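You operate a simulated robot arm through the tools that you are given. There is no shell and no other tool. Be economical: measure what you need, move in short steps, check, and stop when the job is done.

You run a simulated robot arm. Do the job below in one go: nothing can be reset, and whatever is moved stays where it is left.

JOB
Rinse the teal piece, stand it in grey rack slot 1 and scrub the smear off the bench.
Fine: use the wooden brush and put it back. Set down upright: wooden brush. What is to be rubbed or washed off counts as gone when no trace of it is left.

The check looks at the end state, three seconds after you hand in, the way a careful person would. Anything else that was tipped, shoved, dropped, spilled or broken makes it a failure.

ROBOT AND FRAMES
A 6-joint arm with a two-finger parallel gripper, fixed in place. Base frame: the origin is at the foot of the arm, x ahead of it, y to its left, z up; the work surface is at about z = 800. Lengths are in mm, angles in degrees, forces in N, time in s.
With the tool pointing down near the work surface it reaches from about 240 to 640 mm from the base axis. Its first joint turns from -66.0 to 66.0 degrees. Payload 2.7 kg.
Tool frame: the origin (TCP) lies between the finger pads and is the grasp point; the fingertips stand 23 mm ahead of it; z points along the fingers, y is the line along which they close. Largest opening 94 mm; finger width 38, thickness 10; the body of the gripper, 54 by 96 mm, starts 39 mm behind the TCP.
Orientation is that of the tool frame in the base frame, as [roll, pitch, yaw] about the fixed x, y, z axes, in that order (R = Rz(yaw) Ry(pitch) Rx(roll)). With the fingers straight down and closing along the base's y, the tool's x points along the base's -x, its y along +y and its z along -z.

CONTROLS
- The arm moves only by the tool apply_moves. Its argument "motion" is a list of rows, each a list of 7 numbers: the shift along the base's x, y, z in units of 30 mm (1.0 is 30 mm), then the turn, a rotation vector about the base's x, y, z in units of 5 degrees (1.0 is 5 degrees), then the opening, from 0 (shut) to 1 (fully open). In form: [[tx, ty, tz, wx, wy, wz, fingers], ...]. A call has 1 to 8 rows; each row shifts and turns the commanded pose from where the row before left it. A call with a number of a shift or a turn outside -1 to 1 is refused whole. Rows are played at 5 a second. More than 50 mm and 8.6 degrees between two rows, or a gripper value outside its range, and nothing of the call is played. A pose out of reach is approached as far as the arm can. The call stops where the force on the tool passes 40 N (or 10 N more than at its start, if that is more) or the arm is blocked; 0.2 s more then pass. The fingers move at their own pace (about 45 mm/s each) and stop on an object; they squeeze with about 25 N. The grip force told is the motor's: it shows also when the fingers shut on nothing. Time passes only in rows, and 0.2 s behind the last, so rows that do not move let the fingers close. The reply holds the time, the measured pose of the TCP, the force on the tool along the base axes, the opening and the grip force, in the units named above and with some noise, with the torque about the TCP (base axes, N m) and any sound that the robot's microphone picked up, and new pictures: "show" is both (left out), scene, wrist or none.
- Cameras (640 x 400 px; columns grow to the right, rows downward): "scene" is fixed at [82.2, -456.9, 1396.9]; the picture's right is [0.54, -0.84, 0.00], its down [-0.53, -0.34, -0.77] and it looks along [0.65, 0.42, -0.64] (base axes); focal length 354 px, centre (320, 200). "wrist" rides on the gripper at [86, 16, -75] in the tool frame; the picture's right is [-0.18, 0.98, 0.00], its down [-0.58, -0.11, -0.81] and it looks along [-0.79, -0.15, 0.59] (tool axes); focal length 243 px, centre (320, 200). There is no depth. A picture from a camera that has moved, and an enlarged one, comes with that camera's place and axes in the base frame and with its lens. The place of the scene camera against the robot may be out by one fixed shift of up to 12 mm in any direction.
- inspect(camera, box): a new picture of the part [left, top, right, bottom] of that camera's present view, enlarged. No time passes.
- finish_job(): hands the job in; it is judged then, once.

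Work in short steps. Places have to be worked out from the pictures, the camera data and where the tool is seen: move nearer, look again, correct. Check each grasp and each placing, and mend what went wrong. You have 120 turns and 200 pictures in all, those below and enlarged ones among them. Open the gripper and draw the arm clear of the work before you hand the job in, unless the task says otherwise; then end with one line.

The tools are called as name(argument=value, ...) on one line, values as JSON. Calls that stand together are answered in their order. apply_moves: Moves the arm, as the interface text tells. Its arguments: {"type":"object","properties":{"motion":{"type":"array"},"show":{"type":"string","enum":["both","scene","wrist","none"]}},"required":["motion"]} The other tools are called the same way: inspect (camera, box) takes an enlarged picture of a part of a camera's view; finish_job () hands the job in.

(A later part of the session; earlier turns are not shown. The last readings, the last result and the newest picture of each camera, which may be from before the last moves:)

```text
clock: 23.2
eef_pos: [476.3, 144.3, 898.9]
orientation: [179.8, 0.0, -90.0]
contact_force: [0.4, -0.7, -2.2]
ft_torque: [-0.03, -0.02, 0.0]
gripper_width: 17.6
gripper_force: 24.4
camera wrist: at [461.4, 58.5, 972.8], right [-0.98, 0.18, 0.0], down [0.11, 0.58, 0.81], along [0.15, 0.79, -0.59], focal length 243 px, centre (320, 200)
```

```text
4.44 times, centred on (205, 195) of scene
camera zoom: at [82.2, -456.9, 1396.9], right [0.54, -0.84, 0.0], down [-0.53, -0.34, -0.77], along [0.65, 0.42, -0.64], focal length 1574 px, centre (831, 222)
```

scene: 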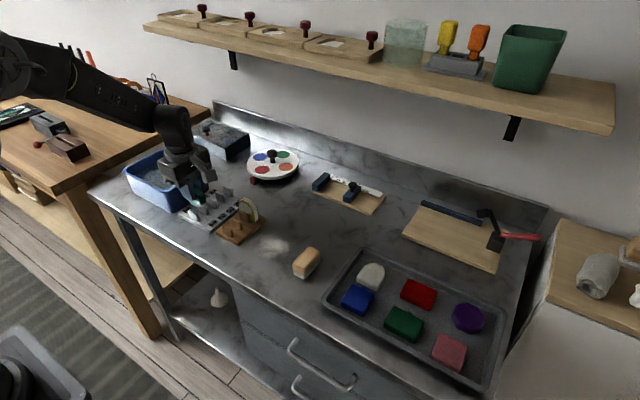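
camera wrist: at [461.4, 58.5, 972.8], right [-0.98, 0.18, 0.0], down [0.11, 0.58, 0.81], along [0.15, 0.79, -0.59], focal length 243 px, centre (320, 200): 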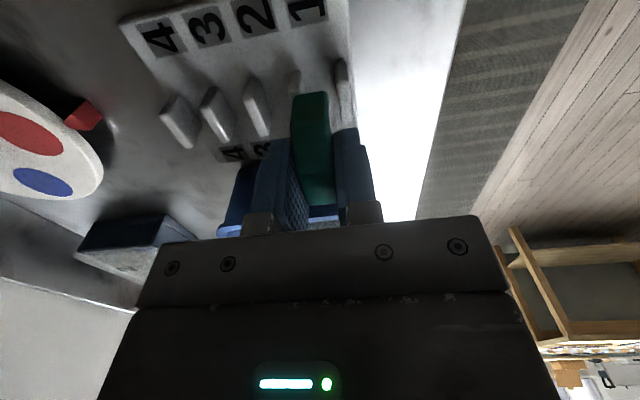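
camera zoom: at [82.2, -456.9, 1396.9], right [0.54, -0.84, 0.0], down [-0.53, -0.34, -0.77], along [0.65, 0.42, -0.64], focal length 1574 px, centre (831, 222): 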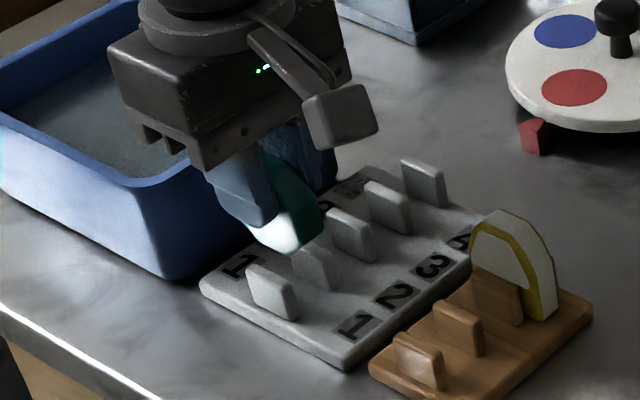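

The piece lies above slot 1 as planned; I'll nudge +0.7 mm in x and lower gently, watching the force.

apply_moves(motion=[[0.025, 0, -0.3, 0, 0, 0, 0], [0, 0, -0.3, 0, 0, 0, 0], [0, 0, -0.25, 0, 0, 0, 0], [0, 0, 0, 0, 0, 0, 0]])

inspect(camera="wrist", box=[220, 0, 420, 180])

inspect(camera="scene", box=[160, 150, 250, 240])

```text
clock: 24.2
eef_pos: [477.4, 143.8, 873.3]
orientation: [179.8, 0.0, -90.1]
contact_force: [-0.2, 0.4, -2.8]
ft_torque: [-0.01, 0.01, -0.01]
gripper_width: 17.6
gripper_force: 24.7
camera wrist: at [461.8, 58.3, 947.6], right [-0.98, 0.18, 0.0], down [0.11, 0.58, 0.81], along [0.15, 0.79, -0.59], focal length 243 px, centre (320, 200)
```

scene: 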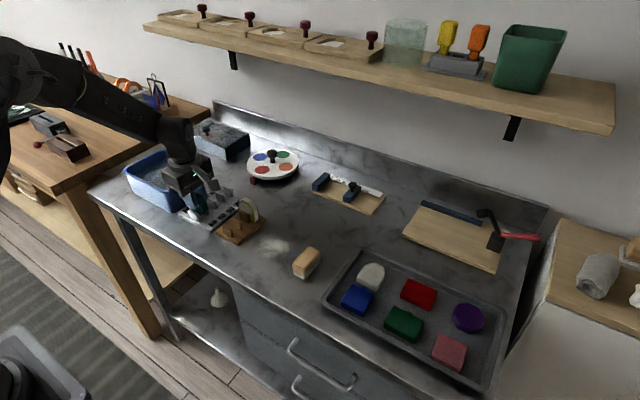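
wrist: 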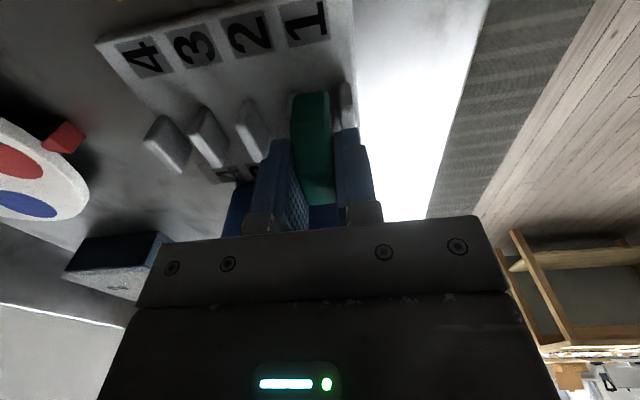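

```text
2.22 times, centred on (320, 90) of wrist
camera zoom: at [461.8, 58.3, 947.6], right [-0.98, 0.18, 0.0], down [0.11, 0.58, 0.81], along [0.15, 0.79, -0.59], focal length 539 px, centre (320, 444)
```

zoom: 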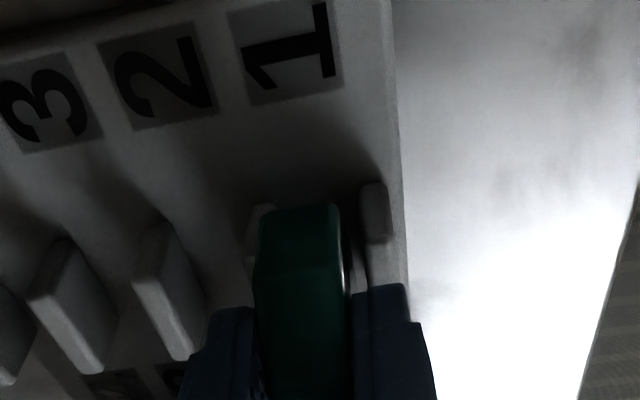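

```text
4.44 times, centred on (205, 195) of scene
camera zoom: at [82.2, -456.9, 1396.9], right [0.54, -0.84, 0.0], down [-0.53, -0.34, -0.77], along [0.65, 0.42, -0.64], focal length 1574 px, centre (831, 222)
```

zoom: 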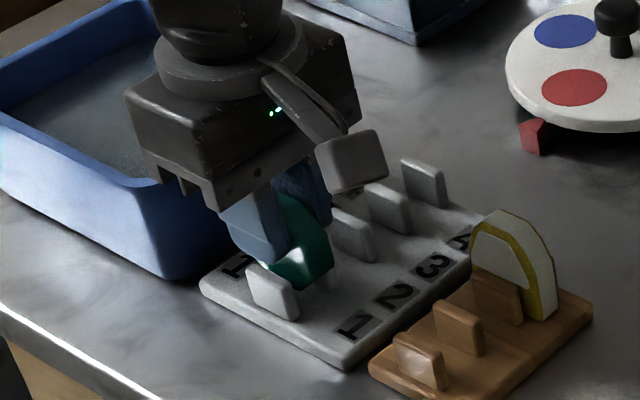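

It's entering slot 1 with no contact force. Continuing down gently.

apply_moves(motion=[[0, 0, -0.15, 0, 0, 0, 0], [0, 0, -0.12, 0, 0, 0, 0], [0, 0, -0.1, 0, 0, 0, 0], [0, 0, 0, 0, 0, 0, 0]], show="none")

```text
clock: 25.2
eef_pos: [476.8, 143.1, 862.9]
orientation: [179.9, 0.0, -90.0]
contact_force: [-1.0, 0.7, -0.1]
ft_torque: [-0.02, 0.05, -0.05]
gripper_width: 17.5
gripper_force: 25.1
```

apply_moves(motion=[[0, 0, -0.06, 0, 0, 0, 0], [0, 0, -0.06, 0, 0, 0, 0], [0, 0, 0, 0, 0, 0, 0]])

inspect(camera="scene", box=[160, 150, 250, 240])

```text
clock: 26.0
eef_pos: [479.5, 143.8, 861.6]
orientation: [-179.9, 0.0, -90.0]
contact_force: [-11.0, -4.6, 29.0]
ft_torque: [-0.23, 0.4, -0.08]
gripper_width: 17.9
gripper_force: 24.7
camera wrist: at [462.2, 58.5, 934.9], right [-0.98, 0.18, 0.0], down [0.11, 0.58, 0.81], along [0.15, 0.79, -0.59], focal length 243 px, centre (320, 200)
```

scene: 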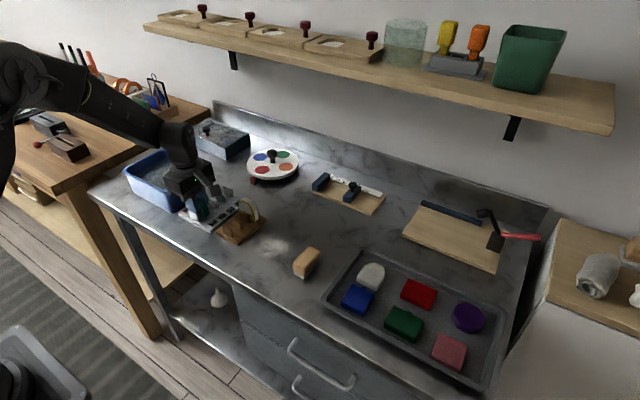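
wrist: 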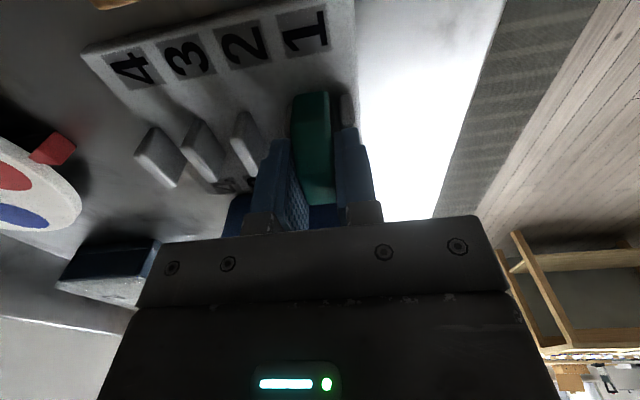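

```text
4.44 times, centred on (205, 195) of scene
camera zoom: at [81.5, -457.1, 1396.9], right [0.54, -0.84, 0.0], down [-0.53, -0.34, -0.77], along [0.65, 0.42, -0.63], focal length 1574 px, centre (831, 222)
```

zoom: 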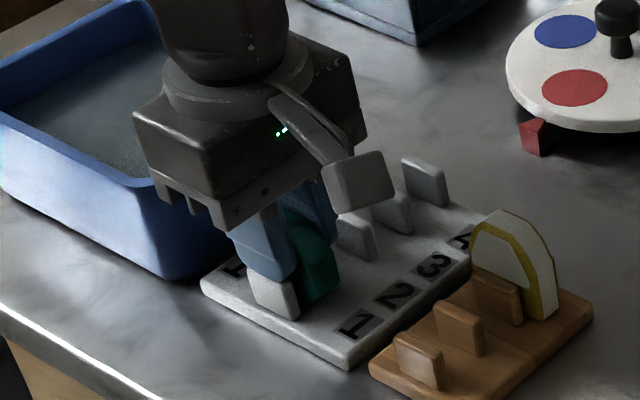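

Contact at z 861.6, the same height as when it was seated in the holder, so it's standing in the slot. I'll relieve the pressure, open partially and rise.

apply_moves(motion=[[-0.02, 0, 0.05, 0, 0, 0, 0], [0, 0, 0, 0, 0, 0, 0], [0, 0, 0, 0, 0, 0, 0.4], [0, 0, 0, 0, 0, 0, 0.4], [0, 0, 0, 0, 0, 0, 0.4], [0, 0, 0.5, 0, 0, 0, 0.4], [0, 0, 1, 0, 0, 0, 0.4], [0, 0, 1, 0, 0, 0, 0.4]])

inspect(camera="scene", box=[160, 150, 250, 240])

inspect(camera="wrist", box=[220, 0, 420, 180])

```text
clock: 27.8
eef_pos: [476.9, 144.7, 935.0]
orientation: [179.8, 0.0, -90.0]
contact_force: [0.1, 0.0, -0.8]
ft_torque: [-0.01, 0.0, 0.04]
gripper_width: 37.4
gripper_force: 0.0
camera wrist: at [460.7, 58.6, 1009.2], right [-0.98, 0.18, 0.0], down [0.11, 0.58, 0.81], along [0.15, 0.79, -0.59], focal length 243 px, centre (320, 200)
```

scene: 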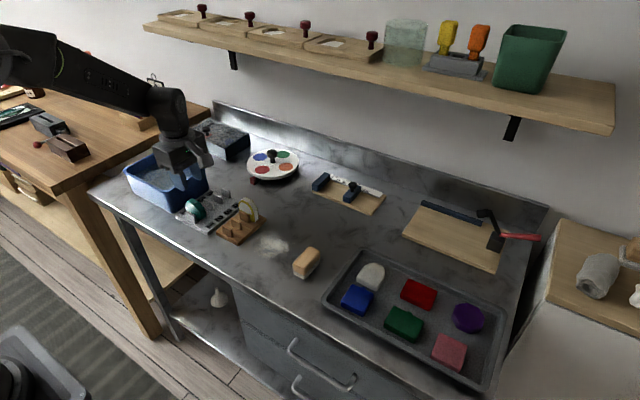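
wrist: 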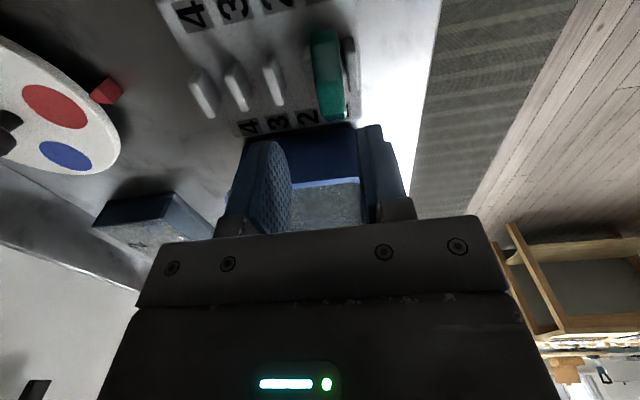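

```text
4.44 times, centred on (205, 195) of scene
camera zoom: at [82.2, -456.9, 1396.9], right [0.54, -0.84, 0.0], down [-0.53, -0.34, -0.77], along [0.65, 0.42, -0.64], focal length 1574 px, centre (831, 222)
```

zoom: 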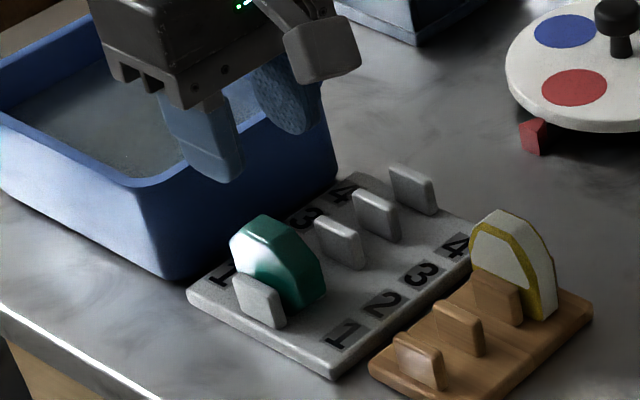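

```text
2.22 times, centred on (320, 90) of wrist
camera zoom: at [460.7, 58.6, 1009.2], right [-0.98, 0.18, 0.0], down [0.11, 0.58, 0.81], along [0.15, 0.79, -0.59], focal length 539 px, centre (320, 444)
```

zoom: 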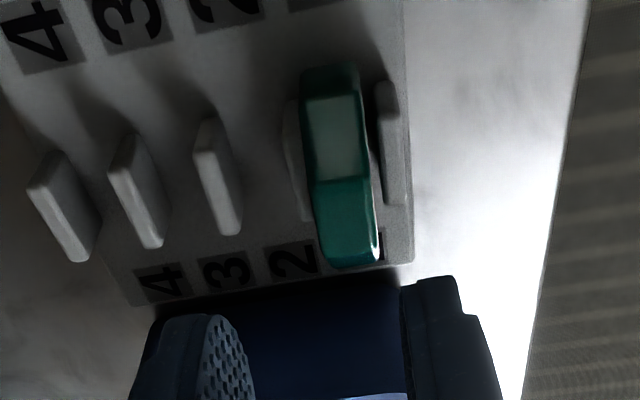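

The teal piece stands in slot 1, but comparing pictures, the opening front finger caught upright 1 and pushed the rack about 10 mm toward −x. I'll mend that by pushing the plate's front edge back gently. First I'll turn the tool back 90° and move clear to the front.

apply_moves(motion=[[0, 0, 0.5, 0, 0, -1, 0.4], [-0.3, 0, 0, 0, 0, -1, 0.4], [-0.3, 0, 0, 0, 0, -1, 0.2], [-0.3, 0, 0, 0, 0, -1, 0], [-0.3, 0, 0, 0, 0, -1, 0], [-0.3, 0, 0, 0, 0, -1, 0], [-0.3, 0, 0, 0, 0, -1, 0], [-0.3, 0, 0, 0, 0, -1, 0]], show="none")

apply_moves(motion=[[-0.3, 0, 0, 0, 0, -1, 0], [-0.3, 0, 0, 0, 0, -1, 0], [-0.3, 0, 0, 0, 0, -1, 0], [0, 0, 0, 0, 0, -1, 0], [0, 0, 0, 0, 0, -1, 0], [0, 0, 0, 0, 0, -1, 0], [0, 0, 0, 0, 0, -1, 0], [0, 0, 0, 0, 0, -1, 0]], show="none")

apply_moves(motion=[[0, 0, 0, 0, 0, -1, 0], [0, 0, 0, 0, 0, -1, 0], [0, 0, 0, 0, 0, 0, 0]], show="both")

inspect(camera="wrist", box=[180, 80, 480, 240])

inspect(camera="scene", box=[160, 150, 250, 240])

```text
clock: 29.6
eef_pos: [414.4, 143.8, 949.5]
orientation: [179.9, 0.1, -130.0]
contact_force: [0.2, 0.5, -0.2]
ft_torque: [-0.01, 0.03, 0.01]
gripper_width: 0.1
gripper_force: 25.5
```

```text
clock: 31.4
eef_pos: [386.4, 143.6, 950.2]
orientation: [179.9, 0.0, -170.0]
contact_force: [-0.4, -0.5, 0.0]
ft_torque: [-0.01, 0.0, -0.02]
gripper_width: 0.0
gripper_force: 25.1
```

```text
clock: 32.2
eef_pos: [386.8, 144.2, 949.8]
orientation: [179.9, 0.0, 179.9]
contact_force: [-0.2, -0.4, 0.2]
ft_torque: [-0.02, 0.0, 0.0]
gripper_width: 0.1
gripper_force: 25.2
camera wrist: at [300.7, 161.6, 1024.3], right [0.19, 0.98, 0.0], down [0.58, -0.11, 0.81], along [0.79, -0.15, -0.59], focal length 243 px, centre (320, 200)
```

scene: 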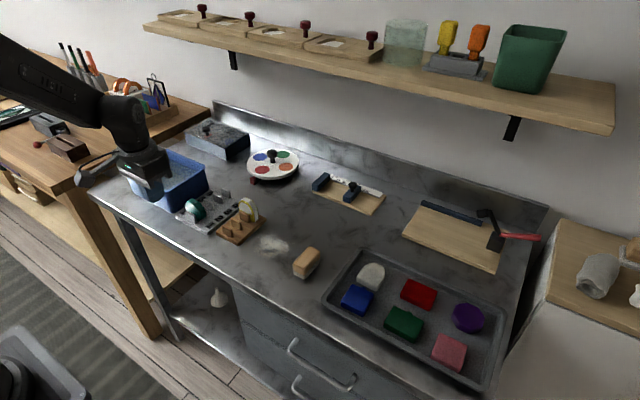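
wrist: 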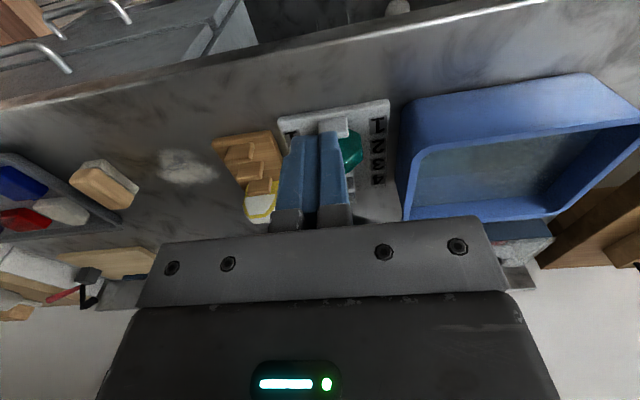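

```text
2.13 times, centred on (330, 160) of wrist
camera zoom: at [300.7, 161.6, 1024.3], right [0.19, 0.98, 0.0], down [0.58, -0.11, 0.81], along [0.79, -0.15, -0.59], focal length 518 px, centre (299, 285)
```

zoom: 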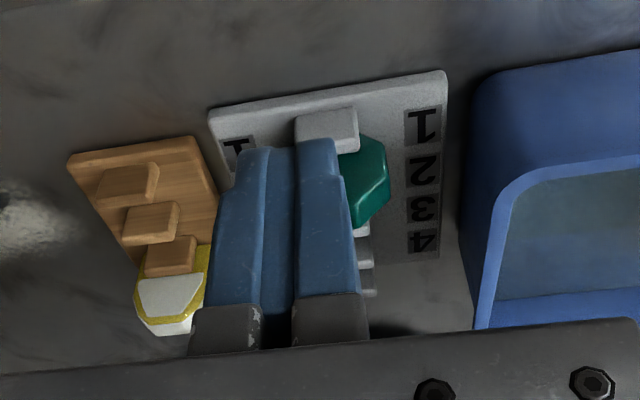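

```text
4.44 times, centred on (205, 195) of scene
camera zoom: at [82.2, -456.9, 1396.9], right [0.54, -0.84, 0.0], down [-0.53, -0.34, -0.77], along [0.65, 0.42, -0.64], focal length 1574 px, centre (831, 222)
```

zoom: 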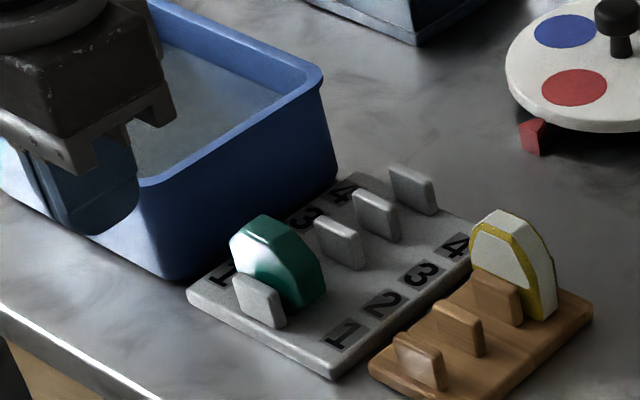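

Rack front edge is now at x about 444 (was about 452). I'll lower the closed fingers in front of it, with the tips just above the bench.

apply_moves(motion=[[0, 0.05, -0.9, 0, 0, 0, 0], [0, 0, -0.9, 0, 0, 0, 0], [0, 0, -0.9, 0, 0, 0, 0], [0, 0, -0.9, 0, 0, 0, 0], [0, 0, -0.43, 0, 0, 0, 0], [0.5, 0, 0, 0, 0, 0, 0], [0.3, 0, 0, 0, 0, 0, 0], [0, 0, 0, 0, 0, 0, 0]])

inspect(camera="scene", box=[160, 150, 250, 240])

```text
clock: 34.0
eef_pos: [412.3, 146.1, 828.0]
orientation: [180.0, 0.0, 179.9]
contact_force: [-1.4, 0.0, -0.6]
ft_torque: [-0.02, -0.03, 0.0]
gripper_width: 0.0
gripper_force: 24.2
camera wrist: at [325.2, 162.5, 903.1], right [0.18, 0.98, 0.0], down [0.58, -0.11, 0.81], along [0.79, -0.15, -0.59], focal length 243 px, centre (320, 200)
```

scene: 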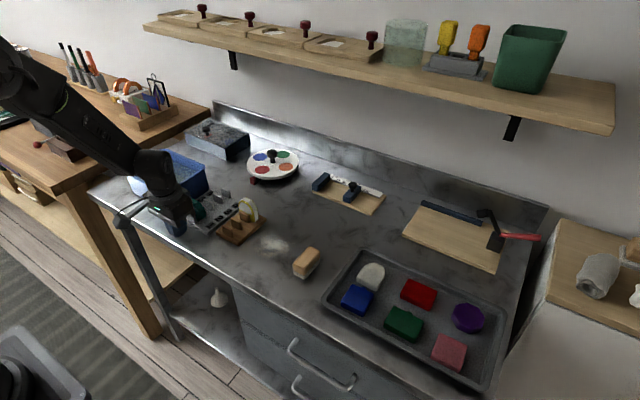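
wrist: 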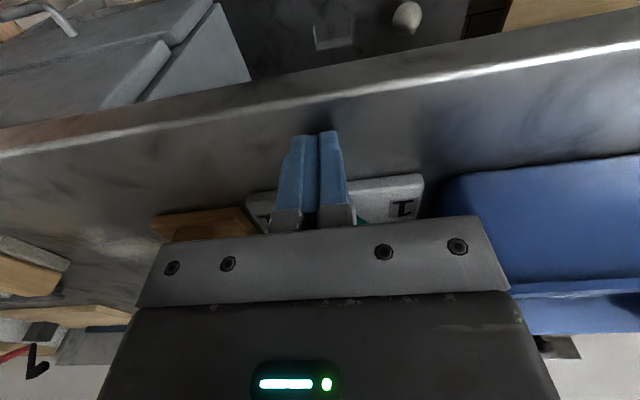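

```text
4.44 times, centred on (205, 195) of scene
camera zoom: at [82.2, -456.9, 1396.9], right [0.54, -0.84, 0.0], down [-0.53, -0.34, -0.77], along [0.65, 0.42, -0.64], focal length 1574 px, centre (831, 222)
```

zoom: 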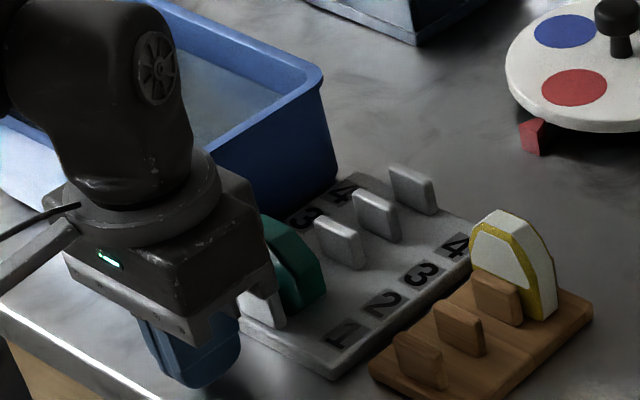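

Advancing slowly toward the edge.

apply_moves(motion=[[0.2, 0, 0, 0, 0, 0, 0], [0.15, 0, 0, 0, 0, 0, 0], [0.1, 0, 0, 0, 0, 0, 0], [0.1, 0, 0, 0, 0, 0, 0], [0, 0, 0, 0, 0, 0, 0]], show="none")

inspect(camera="scene", box=[160, 150, 250, 240])

```text
clock: 35.2
eef_pos: [427.5, 145.6, 828.5]
orientation: [179.8, 0.0, 180.0]
contact_force: [-4.0, -0.9, 0.8]
ft_torque: [-0.01, 0.02, 0.02]
gripper_width: 0.0
gripper_force: 25.3
```

```text
4.44 times, centred on (205, 195) of scene
camera zoom: at [82.1, -456.9, 1396.9], right [0.54, -0.84, 0.0], down [-0.53, -0.34, -0.77], along [0.65, 0.42, -0.64], focal length 1574 px, centre (831, 222)
```

zoom: 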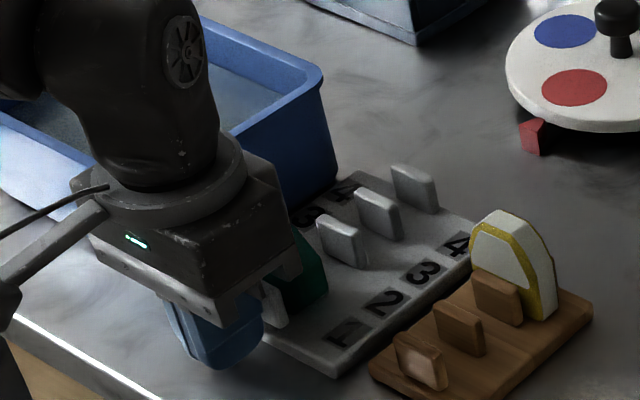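

Contact with −4 N in x: the push has begun. Advancing 4 mm more at a time.

apply_moves(motion=[[0.07, 0, 0, 0, 0, 0, 0], [0.07, 0, 0, 0, 0, 0, 0], [0.05, 0, 0, 0, 0, 0, 0], [0, 0, 0, 0, 0, 0, 0]], show="none")

inspect(camera="scene", box=[160, 150, 250, 240])

```text
clock: 36.2
eef_pos: [433.2, 145.6, 828.3]
orientation: [179.9, 0.0, -180.0]
contact_force: [-1.9, 1.3, 1.4]
ft_torque: [0.05, 0.02, 0.03]
gripper_width: 0.0
gripper_force: 25.3
```

```text
4.44 times, centred on (205, 195) of scene
camera zoom: at [82.1, -456.9, 1396.9], right [0.54, -0.84, 0.0], down [-0.53, -0.34, -0.77], along [0.65, 0.42, -0.64], focal length 1574 px, centre (831, 222)
```

zoom: 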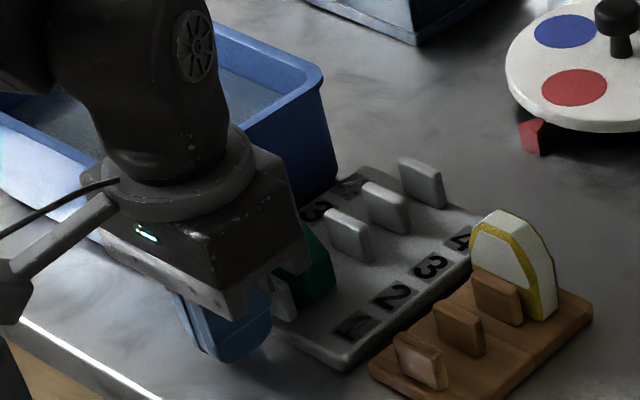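

Almost back: about 1.5–2 mm remaining. One more small push, then retreat and compare.

apply_moves(motion=[[0.05, 0, 0, 0, 0, 0, 0], [0, 0, 0, 0, 0, 0, 0], [-0.3, 0, 0, 0, 0, 0, 0], [-1, 0, 0, 0, 0, 0, 0], [-0.5, 0, 0.5, 0, 0, 0, 0], [0, 0, 1, 0, 0, 0, 0.3], [0, 0, 1, 0, 0, 0, 0.7], [0, 0, 1, 0, 0, 0, 1]])

inspect(camera="scene", box=[160, 150, 250, 240])

```text
clock: 38.0
eef_pos: [380.4, 146.4, 933.9]
orientation: [179.9, 0.0, 180.0]
contact_force: [-0.1, -0.1, 0.6]
ft_torque: [0.02, 0.0, 0.02]
gripper_width: 66.7
gripper_force: 0.1
camera wrist: at [294.8, 162.6, 1008.6], right [0.18, 0.98, 0.0], down [0.58, -0.11, 0.81], along [0.79, -0.15, -0.59], focal length 243 px, centre (320, 200)
```

scene: 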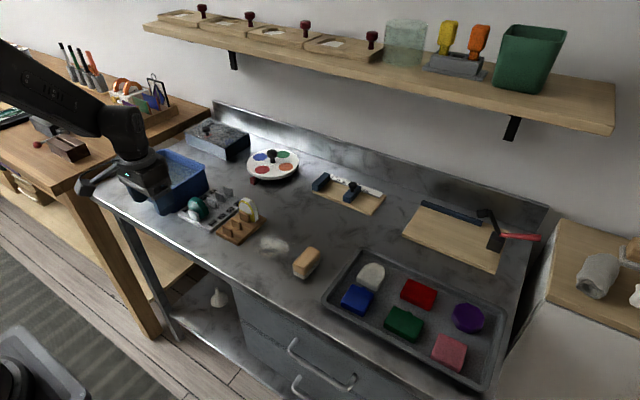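
wrist: 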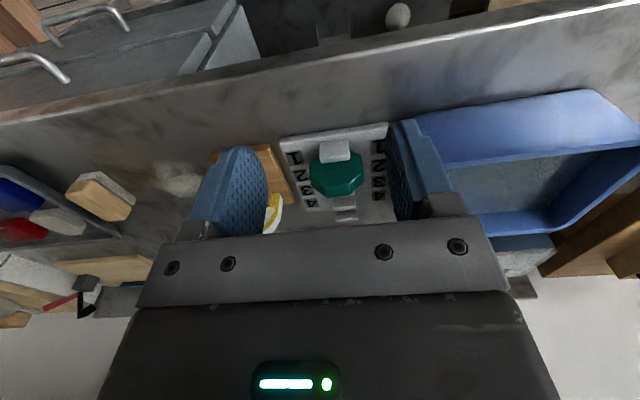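

```text
4.44 times, centred on (205, 195) of scene
camera zoom: at [82.2, -456.9, 1396.9], right [0.54, -0.84, 0.0], down [-0.53, -0.34, -0.77], along [0.65, 0.42, -0.64], focal length 1574 px, centre (831, 222)
```

zoom: 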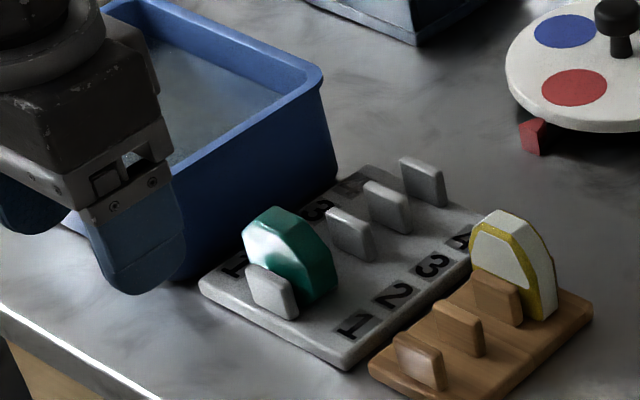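

The rack is back in its original place with the teal piece standing clean in slot 1. Now over to the brush, near (489, −164), for a look.

apply_moves(motion=[[0, -1, 0, 0, 0, 0, 1], [0, -1, 0, 0, 0, 0, 1], [0, -1, 0, 0, 0, 0, 1], [0, -1, 0, 0, 0, 0, 1], [0, -1, 0, 0, 0, 0, 1], [0.2, -1, 0, 0, 0, 0, 1], [0.2, -1, 0, 0, 0, 0, 1], [0.2, -1, 0, 0, 0, 0, 1]], show="none")

apply_moves(motion=[[0, -1, 0, 0, 0, 0, 1], [0, -0.8, 0, 0, 0, 0, 1], [0, 0, 0, 0, 0, 0, 1]], show="both")

inspect(camera="wrist", box=[220, 60, 460, 220])

inspect(camera="scene", box=[240, 210, 360, 300])

```text
clock: 39.8
eef_pos: [398.2, -94.0, 933.0]
orientation: [180.0, 0.0, -180.0]
contact_force: [-0.4, 0.7, -0.2]
ft_torque: [-0.02, 0.0, 0.02]
gripper_width: 94.0
gripper_force: 0.2
```

```text
clock: 40.6
eef_pos: [398.0, -147.6, 932.8]
orientation: [179.8, 0.0, 179.9]
contact_force: [-0.4, -0.1, -0.2]
ft_torque: [0.01, -0.01, 0.0]
gripper_width: 94.4
gripper_force: 0.1
camera wrist: at [311.9, -130.5, 1007.9], right [0.18, 0.98, 0.0], down [0.58, -0.11, 0.81], along [0.79, -0.15, -0.59], focal length 243 px, centre (320, 200)
```

scene: 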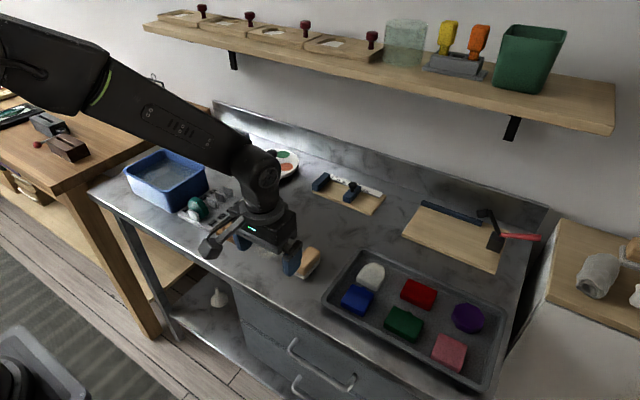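
wrist: 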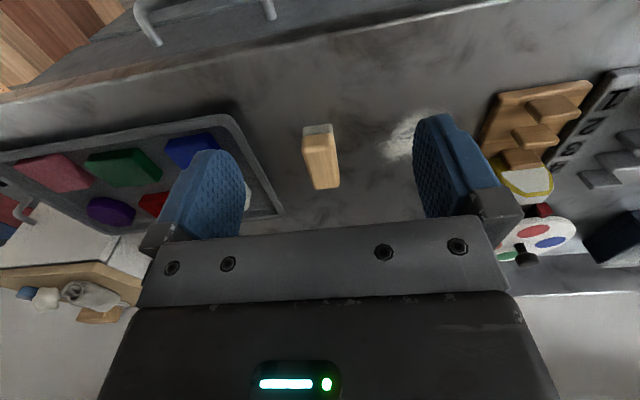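

```text
2.50 times, centred on (340, 140) of wrist
camera zoom: at [311.9, -130.5, 1007.9], right [0.18, 0.98, 0.0], down [0.58, -0.11, 0.81], along [0.79, -0.15, -0.59], focal length 606 px, centre (270, 350)
```

zoom: 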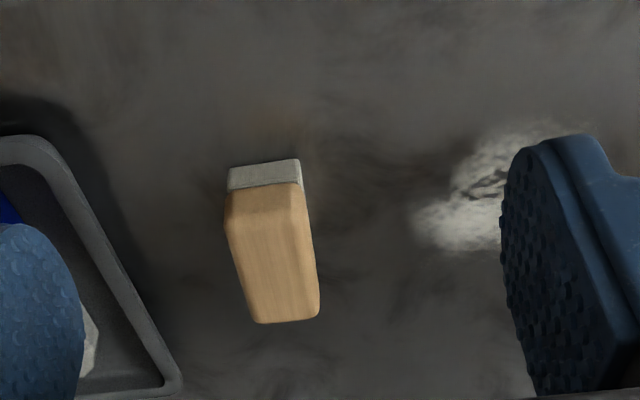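

```text
4.44 times, centred on (300, 255) of scene
camera zoom: at [82.2, -456.9, 1396.9], right [0.54, -0.84, 0.0], down [-0.53, -0.34, -0.77], along [0.65, 0.42, -0.64], focal length 1574 px, centre (409, -44)
```

zoom: 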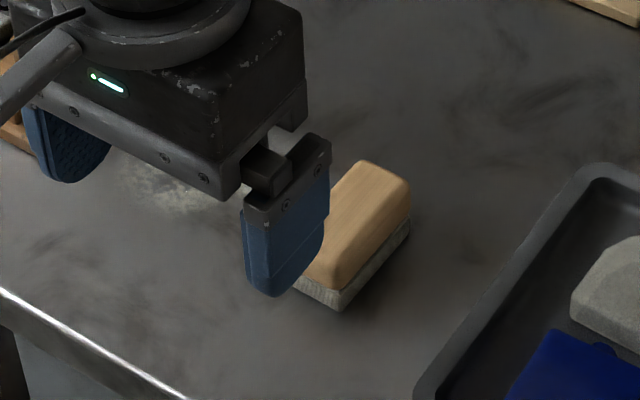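

The brush is square to the axes: x about 463–526, y −177 to −148, bristles down. I'll go above its centre (495, −162) with a 60 mm opening and descend partway to check.

apply_moves(motion=[[0.8, -0.12, 0, 0, 0, 0, 0.65], [0.8, -0.12, 0, 0, 0, 0, 0.65], [0.8, -0.12, 0, 0, 0, 0, 0.65], [0.83, -0.12, 0, 0, 0, 0, 0.65], [0, 0, -0.9, 0, 0, 0, 0.65], [0, 0, -0.9, 0, 0, 0, 0.65], [0, 0, 0, 0, 0, 0, 0.65]])

inspect(camera="wrist", box=[180, 80, 480, 240])

inspect(camera="scene", box=[240, 210, 360, 300])

```text
clock: 42.2
eef_pos: [494.4, -163.3, 878.6]
orientation: [179.9, 0.0, 179.9]
contact_force: [0.3, -0.6, -0.2]
ft_torque: [0.03, 0.03, 0.02]
gripper_width: 61.2
gripper_force: 0.1
camera wrist: at [408.5, -145.8, 953.3], right [0.18, 0.98, 0.0], down [0.58, -0.11, 0.81], along [0.79, -0.15, -0.59], focal length 243 px, centre (320, 200)
```

scene: 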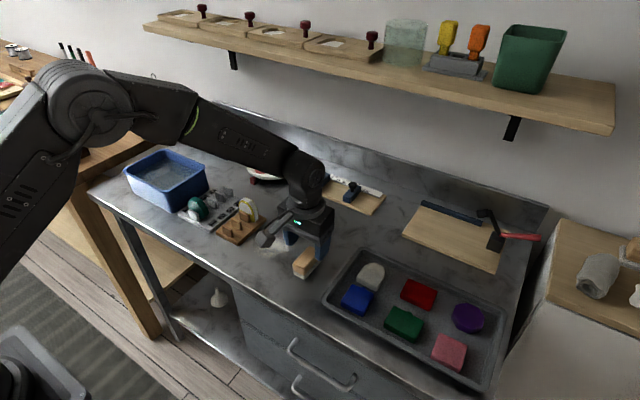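
wrist: 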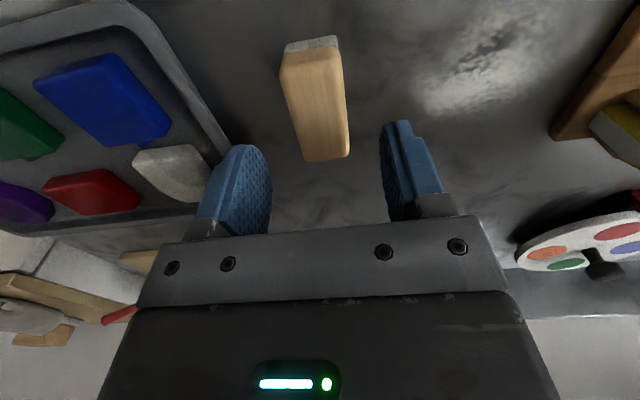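

```text
2.13 times, centred on (330, 160) of wrist
camera zoom: at [408.5, -145.8, 953.3], right [0.18, 0.98, 0.0], down [0.58, -0.11, 0.81], along [0.79, -0.15, -0.59], focal length 518 px, centre (299, 285)
```

zoom: 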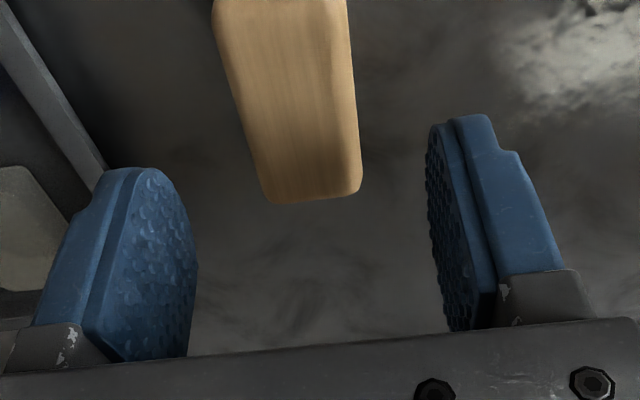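

```text
4.44 times, centred on (300, 255) of scene
camera zoom: at [82.2, -456.9, 1396.9], right [0.54, -0.84, 0.0], down [-0.53, -0.34, -0.77], along [0.65, 0.42, -0.64], focal length 1574 px, centre (409, -44)
```

zoom: 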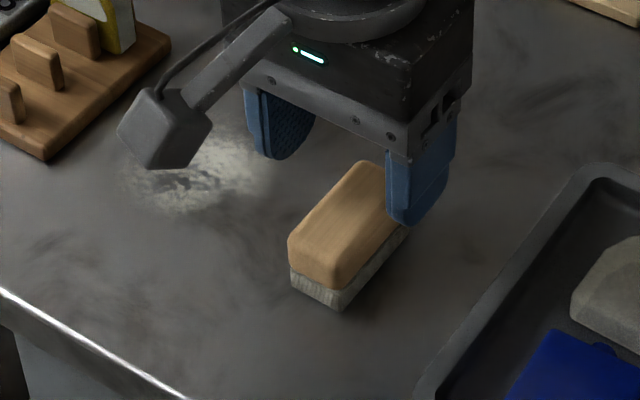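

Aligned well (brush centre about (492, −162), top about z 837). Descending to TCP z 830 and closing.

apply_moves(motion=[[-0.06, 0.03, -0.6, 0, 0, 0, 0.65], [0, 0, -0.6, 0, 0, 0, 0.65], [0, 0, -0.4, 0, 0, 0, 0.65], [0, 0, 0, 0, 0, 0, 0.65], [0, 0, 0, 0, 0, 0, 0], [0, 0, 0, 0, 0, 0, 0], [0, 0, 0, 0, 0, 0, 0]])

inspect(camera="scene", box=[240, 210, 360, 300])

```text
clock: 43.8
eef_pos: [492.9, -162.2, 831.5]
orientation: [179.9, 0.0, -180.0]
contact_force: [0.4, 0.4, 0.3]
ft_torque: [0.0, 0.01, -0.08]
gripper_width: 31.2
gripper_force: 25.0
camera wrist: at [406.7, -145.1, 905.9], right [0.18, 0.98, 0.0], down [0.58, -0.11, 0.81], along [0.79, -0.15, -0.59], focal length 243 px, centre (320, 200)
```

scene: 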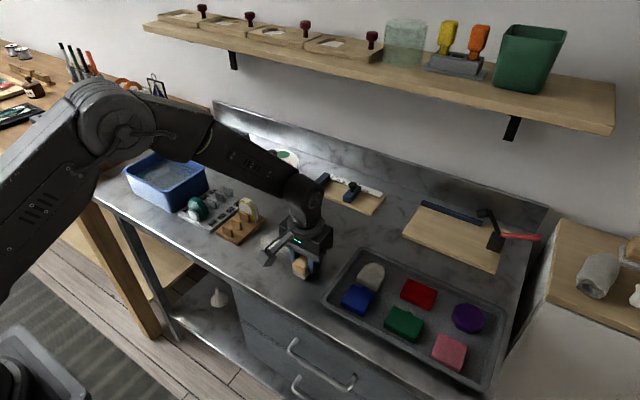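
wrist: 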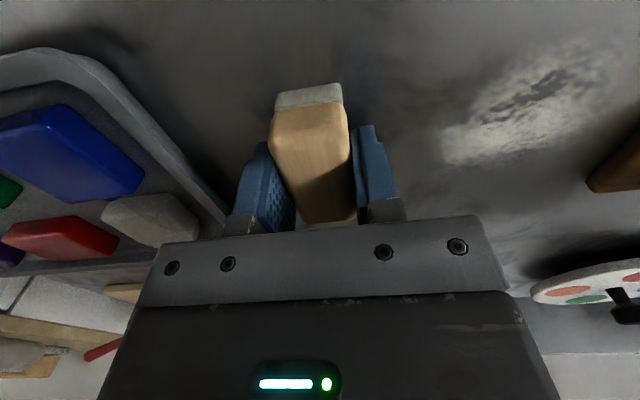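

```text
4.44 times, centred on (300, 255) of scene
camera zoom: at [82.2, -456.9, 1396.9], right [0.54, -0.84, 0.0], down [-0.53, -0.34, -0.77], along [0.65, 0.42, -0.64], focal length 1574 px, centre (409, -44)
```

zoom: 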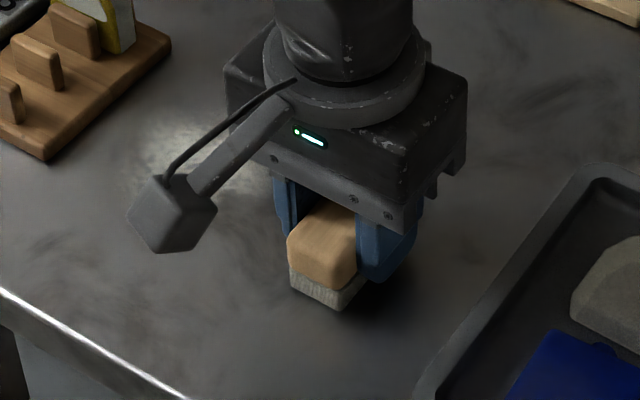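

Brush gripped at TCP (492.9, −162.2, 831.5). The smear spans x about 462–533, y about −97 to −15. I'll lift, move to its near side and lower to the bench height.

apply_moves(motion=[[0, 0, 0.5, 0, 0, 0, 0], [-0.15, 0.7, 0, 0, 0, 0, 0], [-0.15, 0.7, 0, 0, 0, 0, 0], [-0.15, 0.6, 0, 0, 0, 0, 0], [0, 0, -0.3, 0, 0, 0, 0], [0, 0, -0.2, 0, 0, 0, 0], [0, 0, -0.03, 0, 0, 0, 0]])

inspect(camera="scene", box=[220, 200, 340, 290])

```text
clock: 45.4
eef_pos: [479.8, -101.6, 832.1]
orientation: [179.8, 0.1, -180.0]
contact_force: [-1.4, 1.0, 3.1]
ft_torque: [0.06, 0.08, -0.03]
gripper_width: 31.2
gripper_force: 24.8
camera wrist: at [394.0, -84.5, 905.7], right [0.18, 0.98, 0.0], down [0.58, -0.11, 0.81], along [0.79, -0.15, -0.59], focal length 243 px, centre (320, 200)
```

scene: 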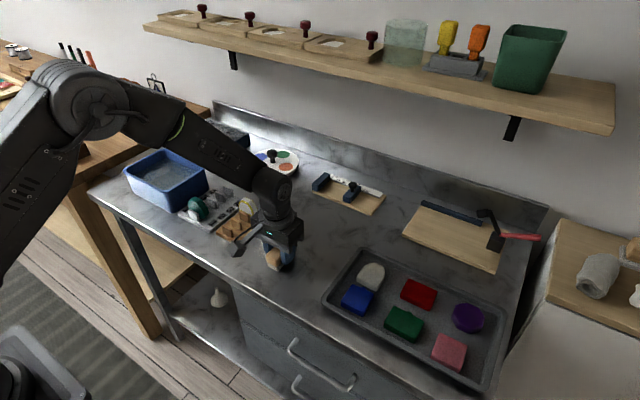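
wrist: 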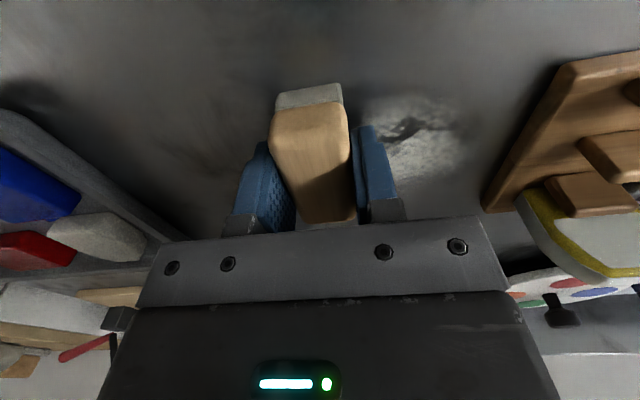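

```text
4.44 times, centred on (280, 245) of scene
camera zoom: at [82.1, -456.8, 1396.9], right [0.54, -0.84, 0.0], down [-0.53, -0.34, -0.77], along [0.65, 0.42, -0.64], focal length 1574 px, centre (498, 0)
```

zoom: 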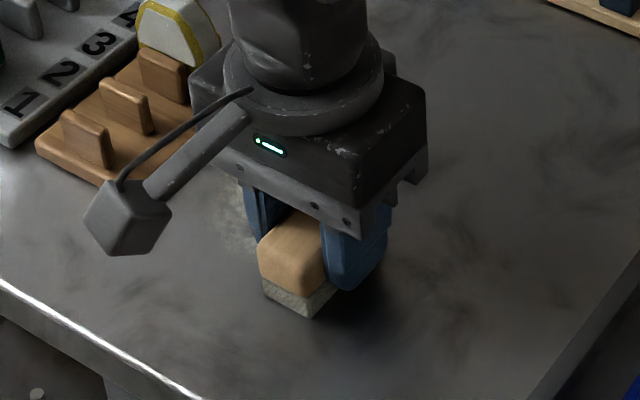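

Light contact (3 N). I'll press 1 mm more and stroke to +y and back.

apply_moves(motion=[[0, 0, -0.04, 0, 0, 0, 0], [0, 0.5, 0, 0, 0, 0, 0], [0, 0.5, 0, 0, 0, 0, 0], [0, 0.5, 0, 0, 0, 0, 0], [0, 0.5, 0, 0, 0, 0, 0], [0, 0.5, 0, 0, 0, 0, 0], [0, 0, 0, 0, 0, 0, 0]])

inspect(camera="scene", box=[220, 200, 340, 290])

```text
clock: 47.0
eef_pos: [479.8, -25.8, 829.8]
orientation: [179.9, 0.1, 180.0]
contact_force: [2.1, -7.3, 23.0]
ft_torque: [-0.09, -0.09, 0.0]
gripper_width: 31.2
gripper_force: 25.4
camera wrist: at [393.8, -9.5, 903.8], right [0.18, 0.98, 0.0], down [0.58, -0.11, 0.81], along [0.79, -0.15, -0.59], focal length 243 px, centre (320, 200)
```

scene: 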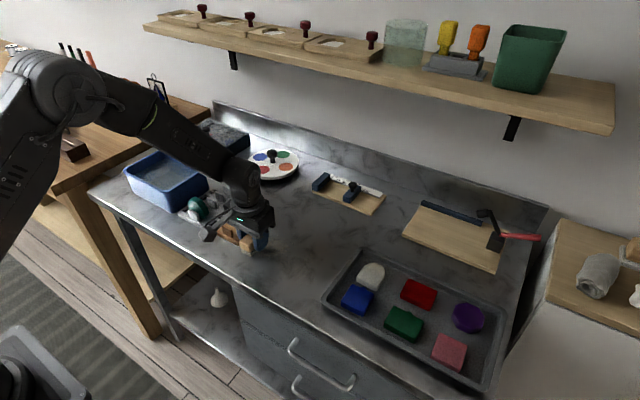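
wrist: 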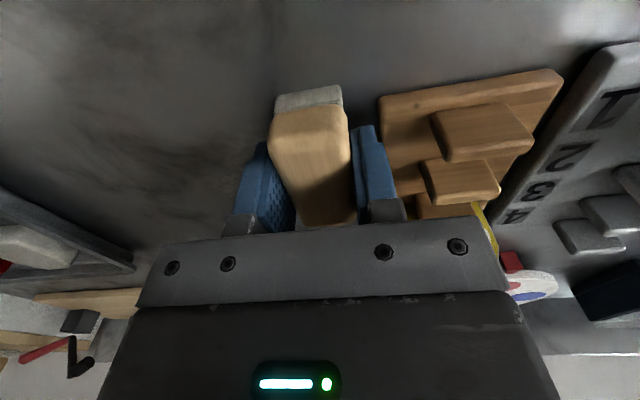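

```text
4.44 times, centred on (280, 245) of scene
camera zoom: at [81.9, -457.0, 1396.9], right [0.54, -0.84, 0.0], down [-0.53, -0.34, -0.77], along [0.65, 0.42, -0.64], focal length 1574 px, centre (498, 0)
```

zoom: 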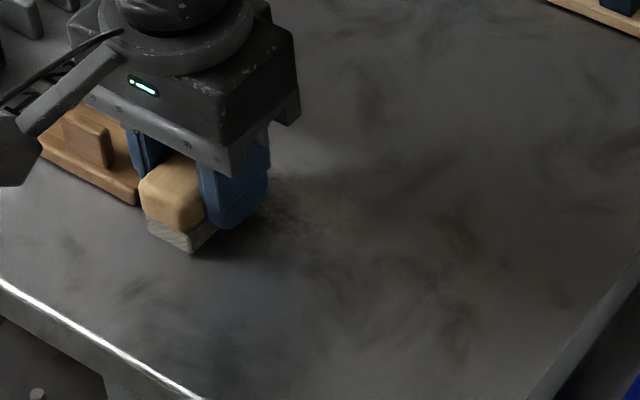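

One stroke removed most of it; a faint trace remains. Returning and stroking at larger x.

apply_moves(motion=[[0.3, -0.3, 0.02, 0, 0, 0, 0], [0.3, -0.5, 0, 0, 0, 0, 0], [0.3, -0.5, 0, 0, 0, 0, 0], [0.2, -0.5, 0, 0, 0, 0, 0], [0, -0.5, 0, 0, 0, 0, 0], [0, -0.3, 0, 0, 0, 0, 0], [0, 0.5, 0, 0, 0, 0, 0], [0, 0.5, 0, 0, 0, 0, 0]], show="none")

apply_moves(motion=[[0, 0.5, 0, 0, 0, 0, 0], [0, 0.5, 0, 0, 0, 0, 0], [0, 0.4, 0, 0, 0, 0, 0], [-0.4, 0, 0, 0, 0, 0, 0], [-0.4, -0.5, 0, 0, 0, 0, 0], [0, -0.5, 0, 0, 0, 0, 0], [0, -0.5, 0, 0, 0, 0, 0], [0, -0.5, 0, 0, 0, 0, 0]], show="none")

apply_moves(motion=[[0, -0.5, 0, 0, 0, 0, 0], [0, -0.5, 0, 0, 0, 0, 0], [0, 0, 0.5, 0, 0, 0, 0], [0.2, -0.7, 0.2, 0, 0, 0, 0], [0, 0, 0, 0, 0, 0, 0]], show="both")

inspect(camera="scene", box=[220, 200, 340, 290])

inspect(camera="wrist", box=[360, 20, 640, 200])

```text
clock: 48.8
eef_pos: [512.9, -75.3, 831.4]
orientation: [179.9, 0.0, -180.0]
contact_force: [0.2, 0.1, -1.5]
ft_torque: [0.01, 0.0, 0.01]
gripper_width: 31.5
gripper_force: 25.3
```

```text
clock: 50.6
eef_pos: [489.6, -93.3, 831.1]
orientation: [179.9, 0.0, -180.0]
contact_force: [-0.1, 0.0, -0.5]
ft_torque: [-0.02, 0.0, 0.0]
gripper_width: 31.3
gripper_force: 25.0
```

```text
clock: 51.8
eef_pos: [494.6, -144.2, 851.1]
orientation: [179.9, 0.0, 180.0]
contact_force: [0.3, 0.4, 0.0]
ft_torque: [-0.02, 0.02, 0.0]
gripper_width: 31.6
gripper_force: 25.0
camera wrist: at [408.8, -126.8, 926.4], right [0.18, 0.98, 0.0], down [0.58, -0.11, 0.81], along [0.79, -0.15, -0.59], focal length 243 px, centre (320, 200)
```

scene: 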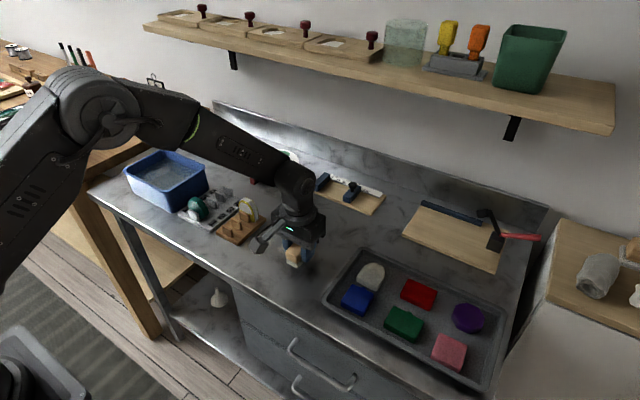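
wrist: 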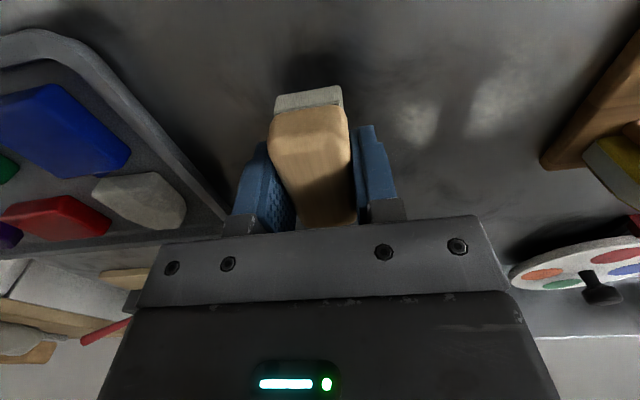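

```text
4.44 times, centred on (280, 245) of scene
camera zoom: at [82.2, -456.9, 1396.9], right [0.54, -0.84, 0.0], down [-0.53, -0.34, -0.77], along [0.65, 0.42, -0.64], focal length 1574 px, centre (498, 0)
```

zoom: 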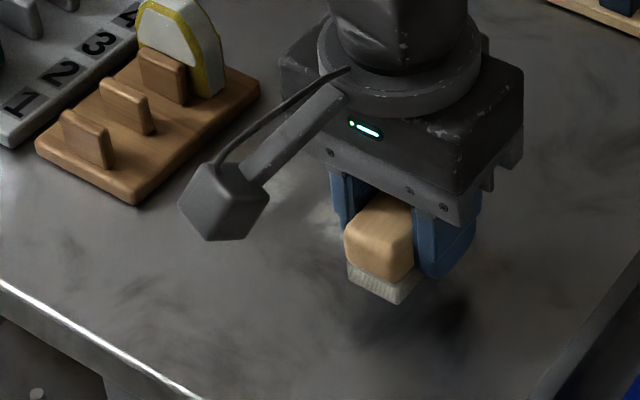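

```text
2.22 times, centred on (500, 110) of wrist
camera zoom: at [408.8, -126.8, 926.4], right [0.18, 0.98, 0.0], down [0.58, -0.11, 0.81], along [0.79, -0.15, -0.59], focal length 539 px, centre (-80, 400)
```

zoom: 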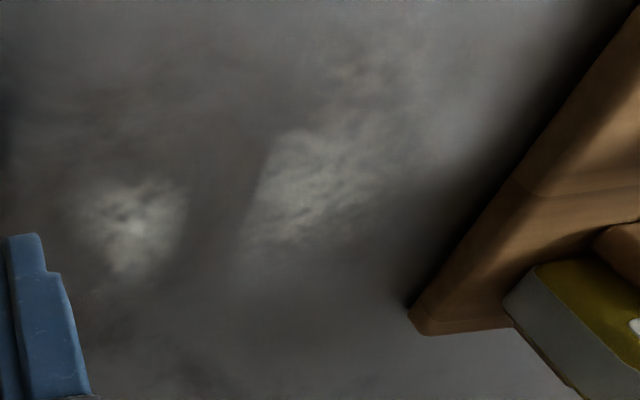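

I lost pressure in the later strokes; two patches remain around (508, −87) and (503, −43). I'll set down at (508, −103) and regain contact pressure.

apply_moves(motion=[[0.2, 0.7, 0, 0, 0, 0, 0], [0.25, 0.67, 0, 0, 0, 0, 0], [0, 0, -0.4, 0, 0, 0, 0], [0, 0, -0.26, 0, 0, 0, 0], [0, 0, -0.04, 0, 0, 0, 0], [0, 0, 0, 0, 0, 0, 0]], show="none")

```text
clock: 53.2
eef_pos: [508.7, -103.3, 830.3]
orientation: [179.9, 0.1, 179.9]
contact_force: [0.4, 0.8, -0.4]
ft_torque: [-0.02, -0.02, 0.01]
gripper_width: 31.5
gripper_force: 25.3
```

apply_moves(motion=[[0, 0, -0.04, 0, 0, 0, 0], [0, 0, 0, 0, 0, 0, 0]], show="none")

```text
clock: 53.8
eef_pos: [508.8, -102.6, 829.4]
orientation: [179.9, 0.0, -180.0]
contact_force: [-0.7, 0.4, -0.7]
ft_torque: [0.02, 0.01, 0.03]
gripper_width: 31.1
gripper_force: 25.1
```

Still no load (the brush slid slightly up in the grip under the earlier pressure); lowering a little more.

apply_moves(motion=[[0, 0, -0.03, 0, 0, 0, 0], [0, 0, -0.03, 0, 0, 0, 0], [0, 0, 0, 0, 0, 0, 0]], show="none")

```text
clock: 54.6
eef_pos: [509.9, -102.9, 828.2]
orientation: [179.9, 0.1, 180.0]
contact_force: [-6.4, 1.7, 19.3]
ft_torque: [-0.01, 0.49, -0.05]
gripper_width: 31.7
gripper_force: 25.4
```

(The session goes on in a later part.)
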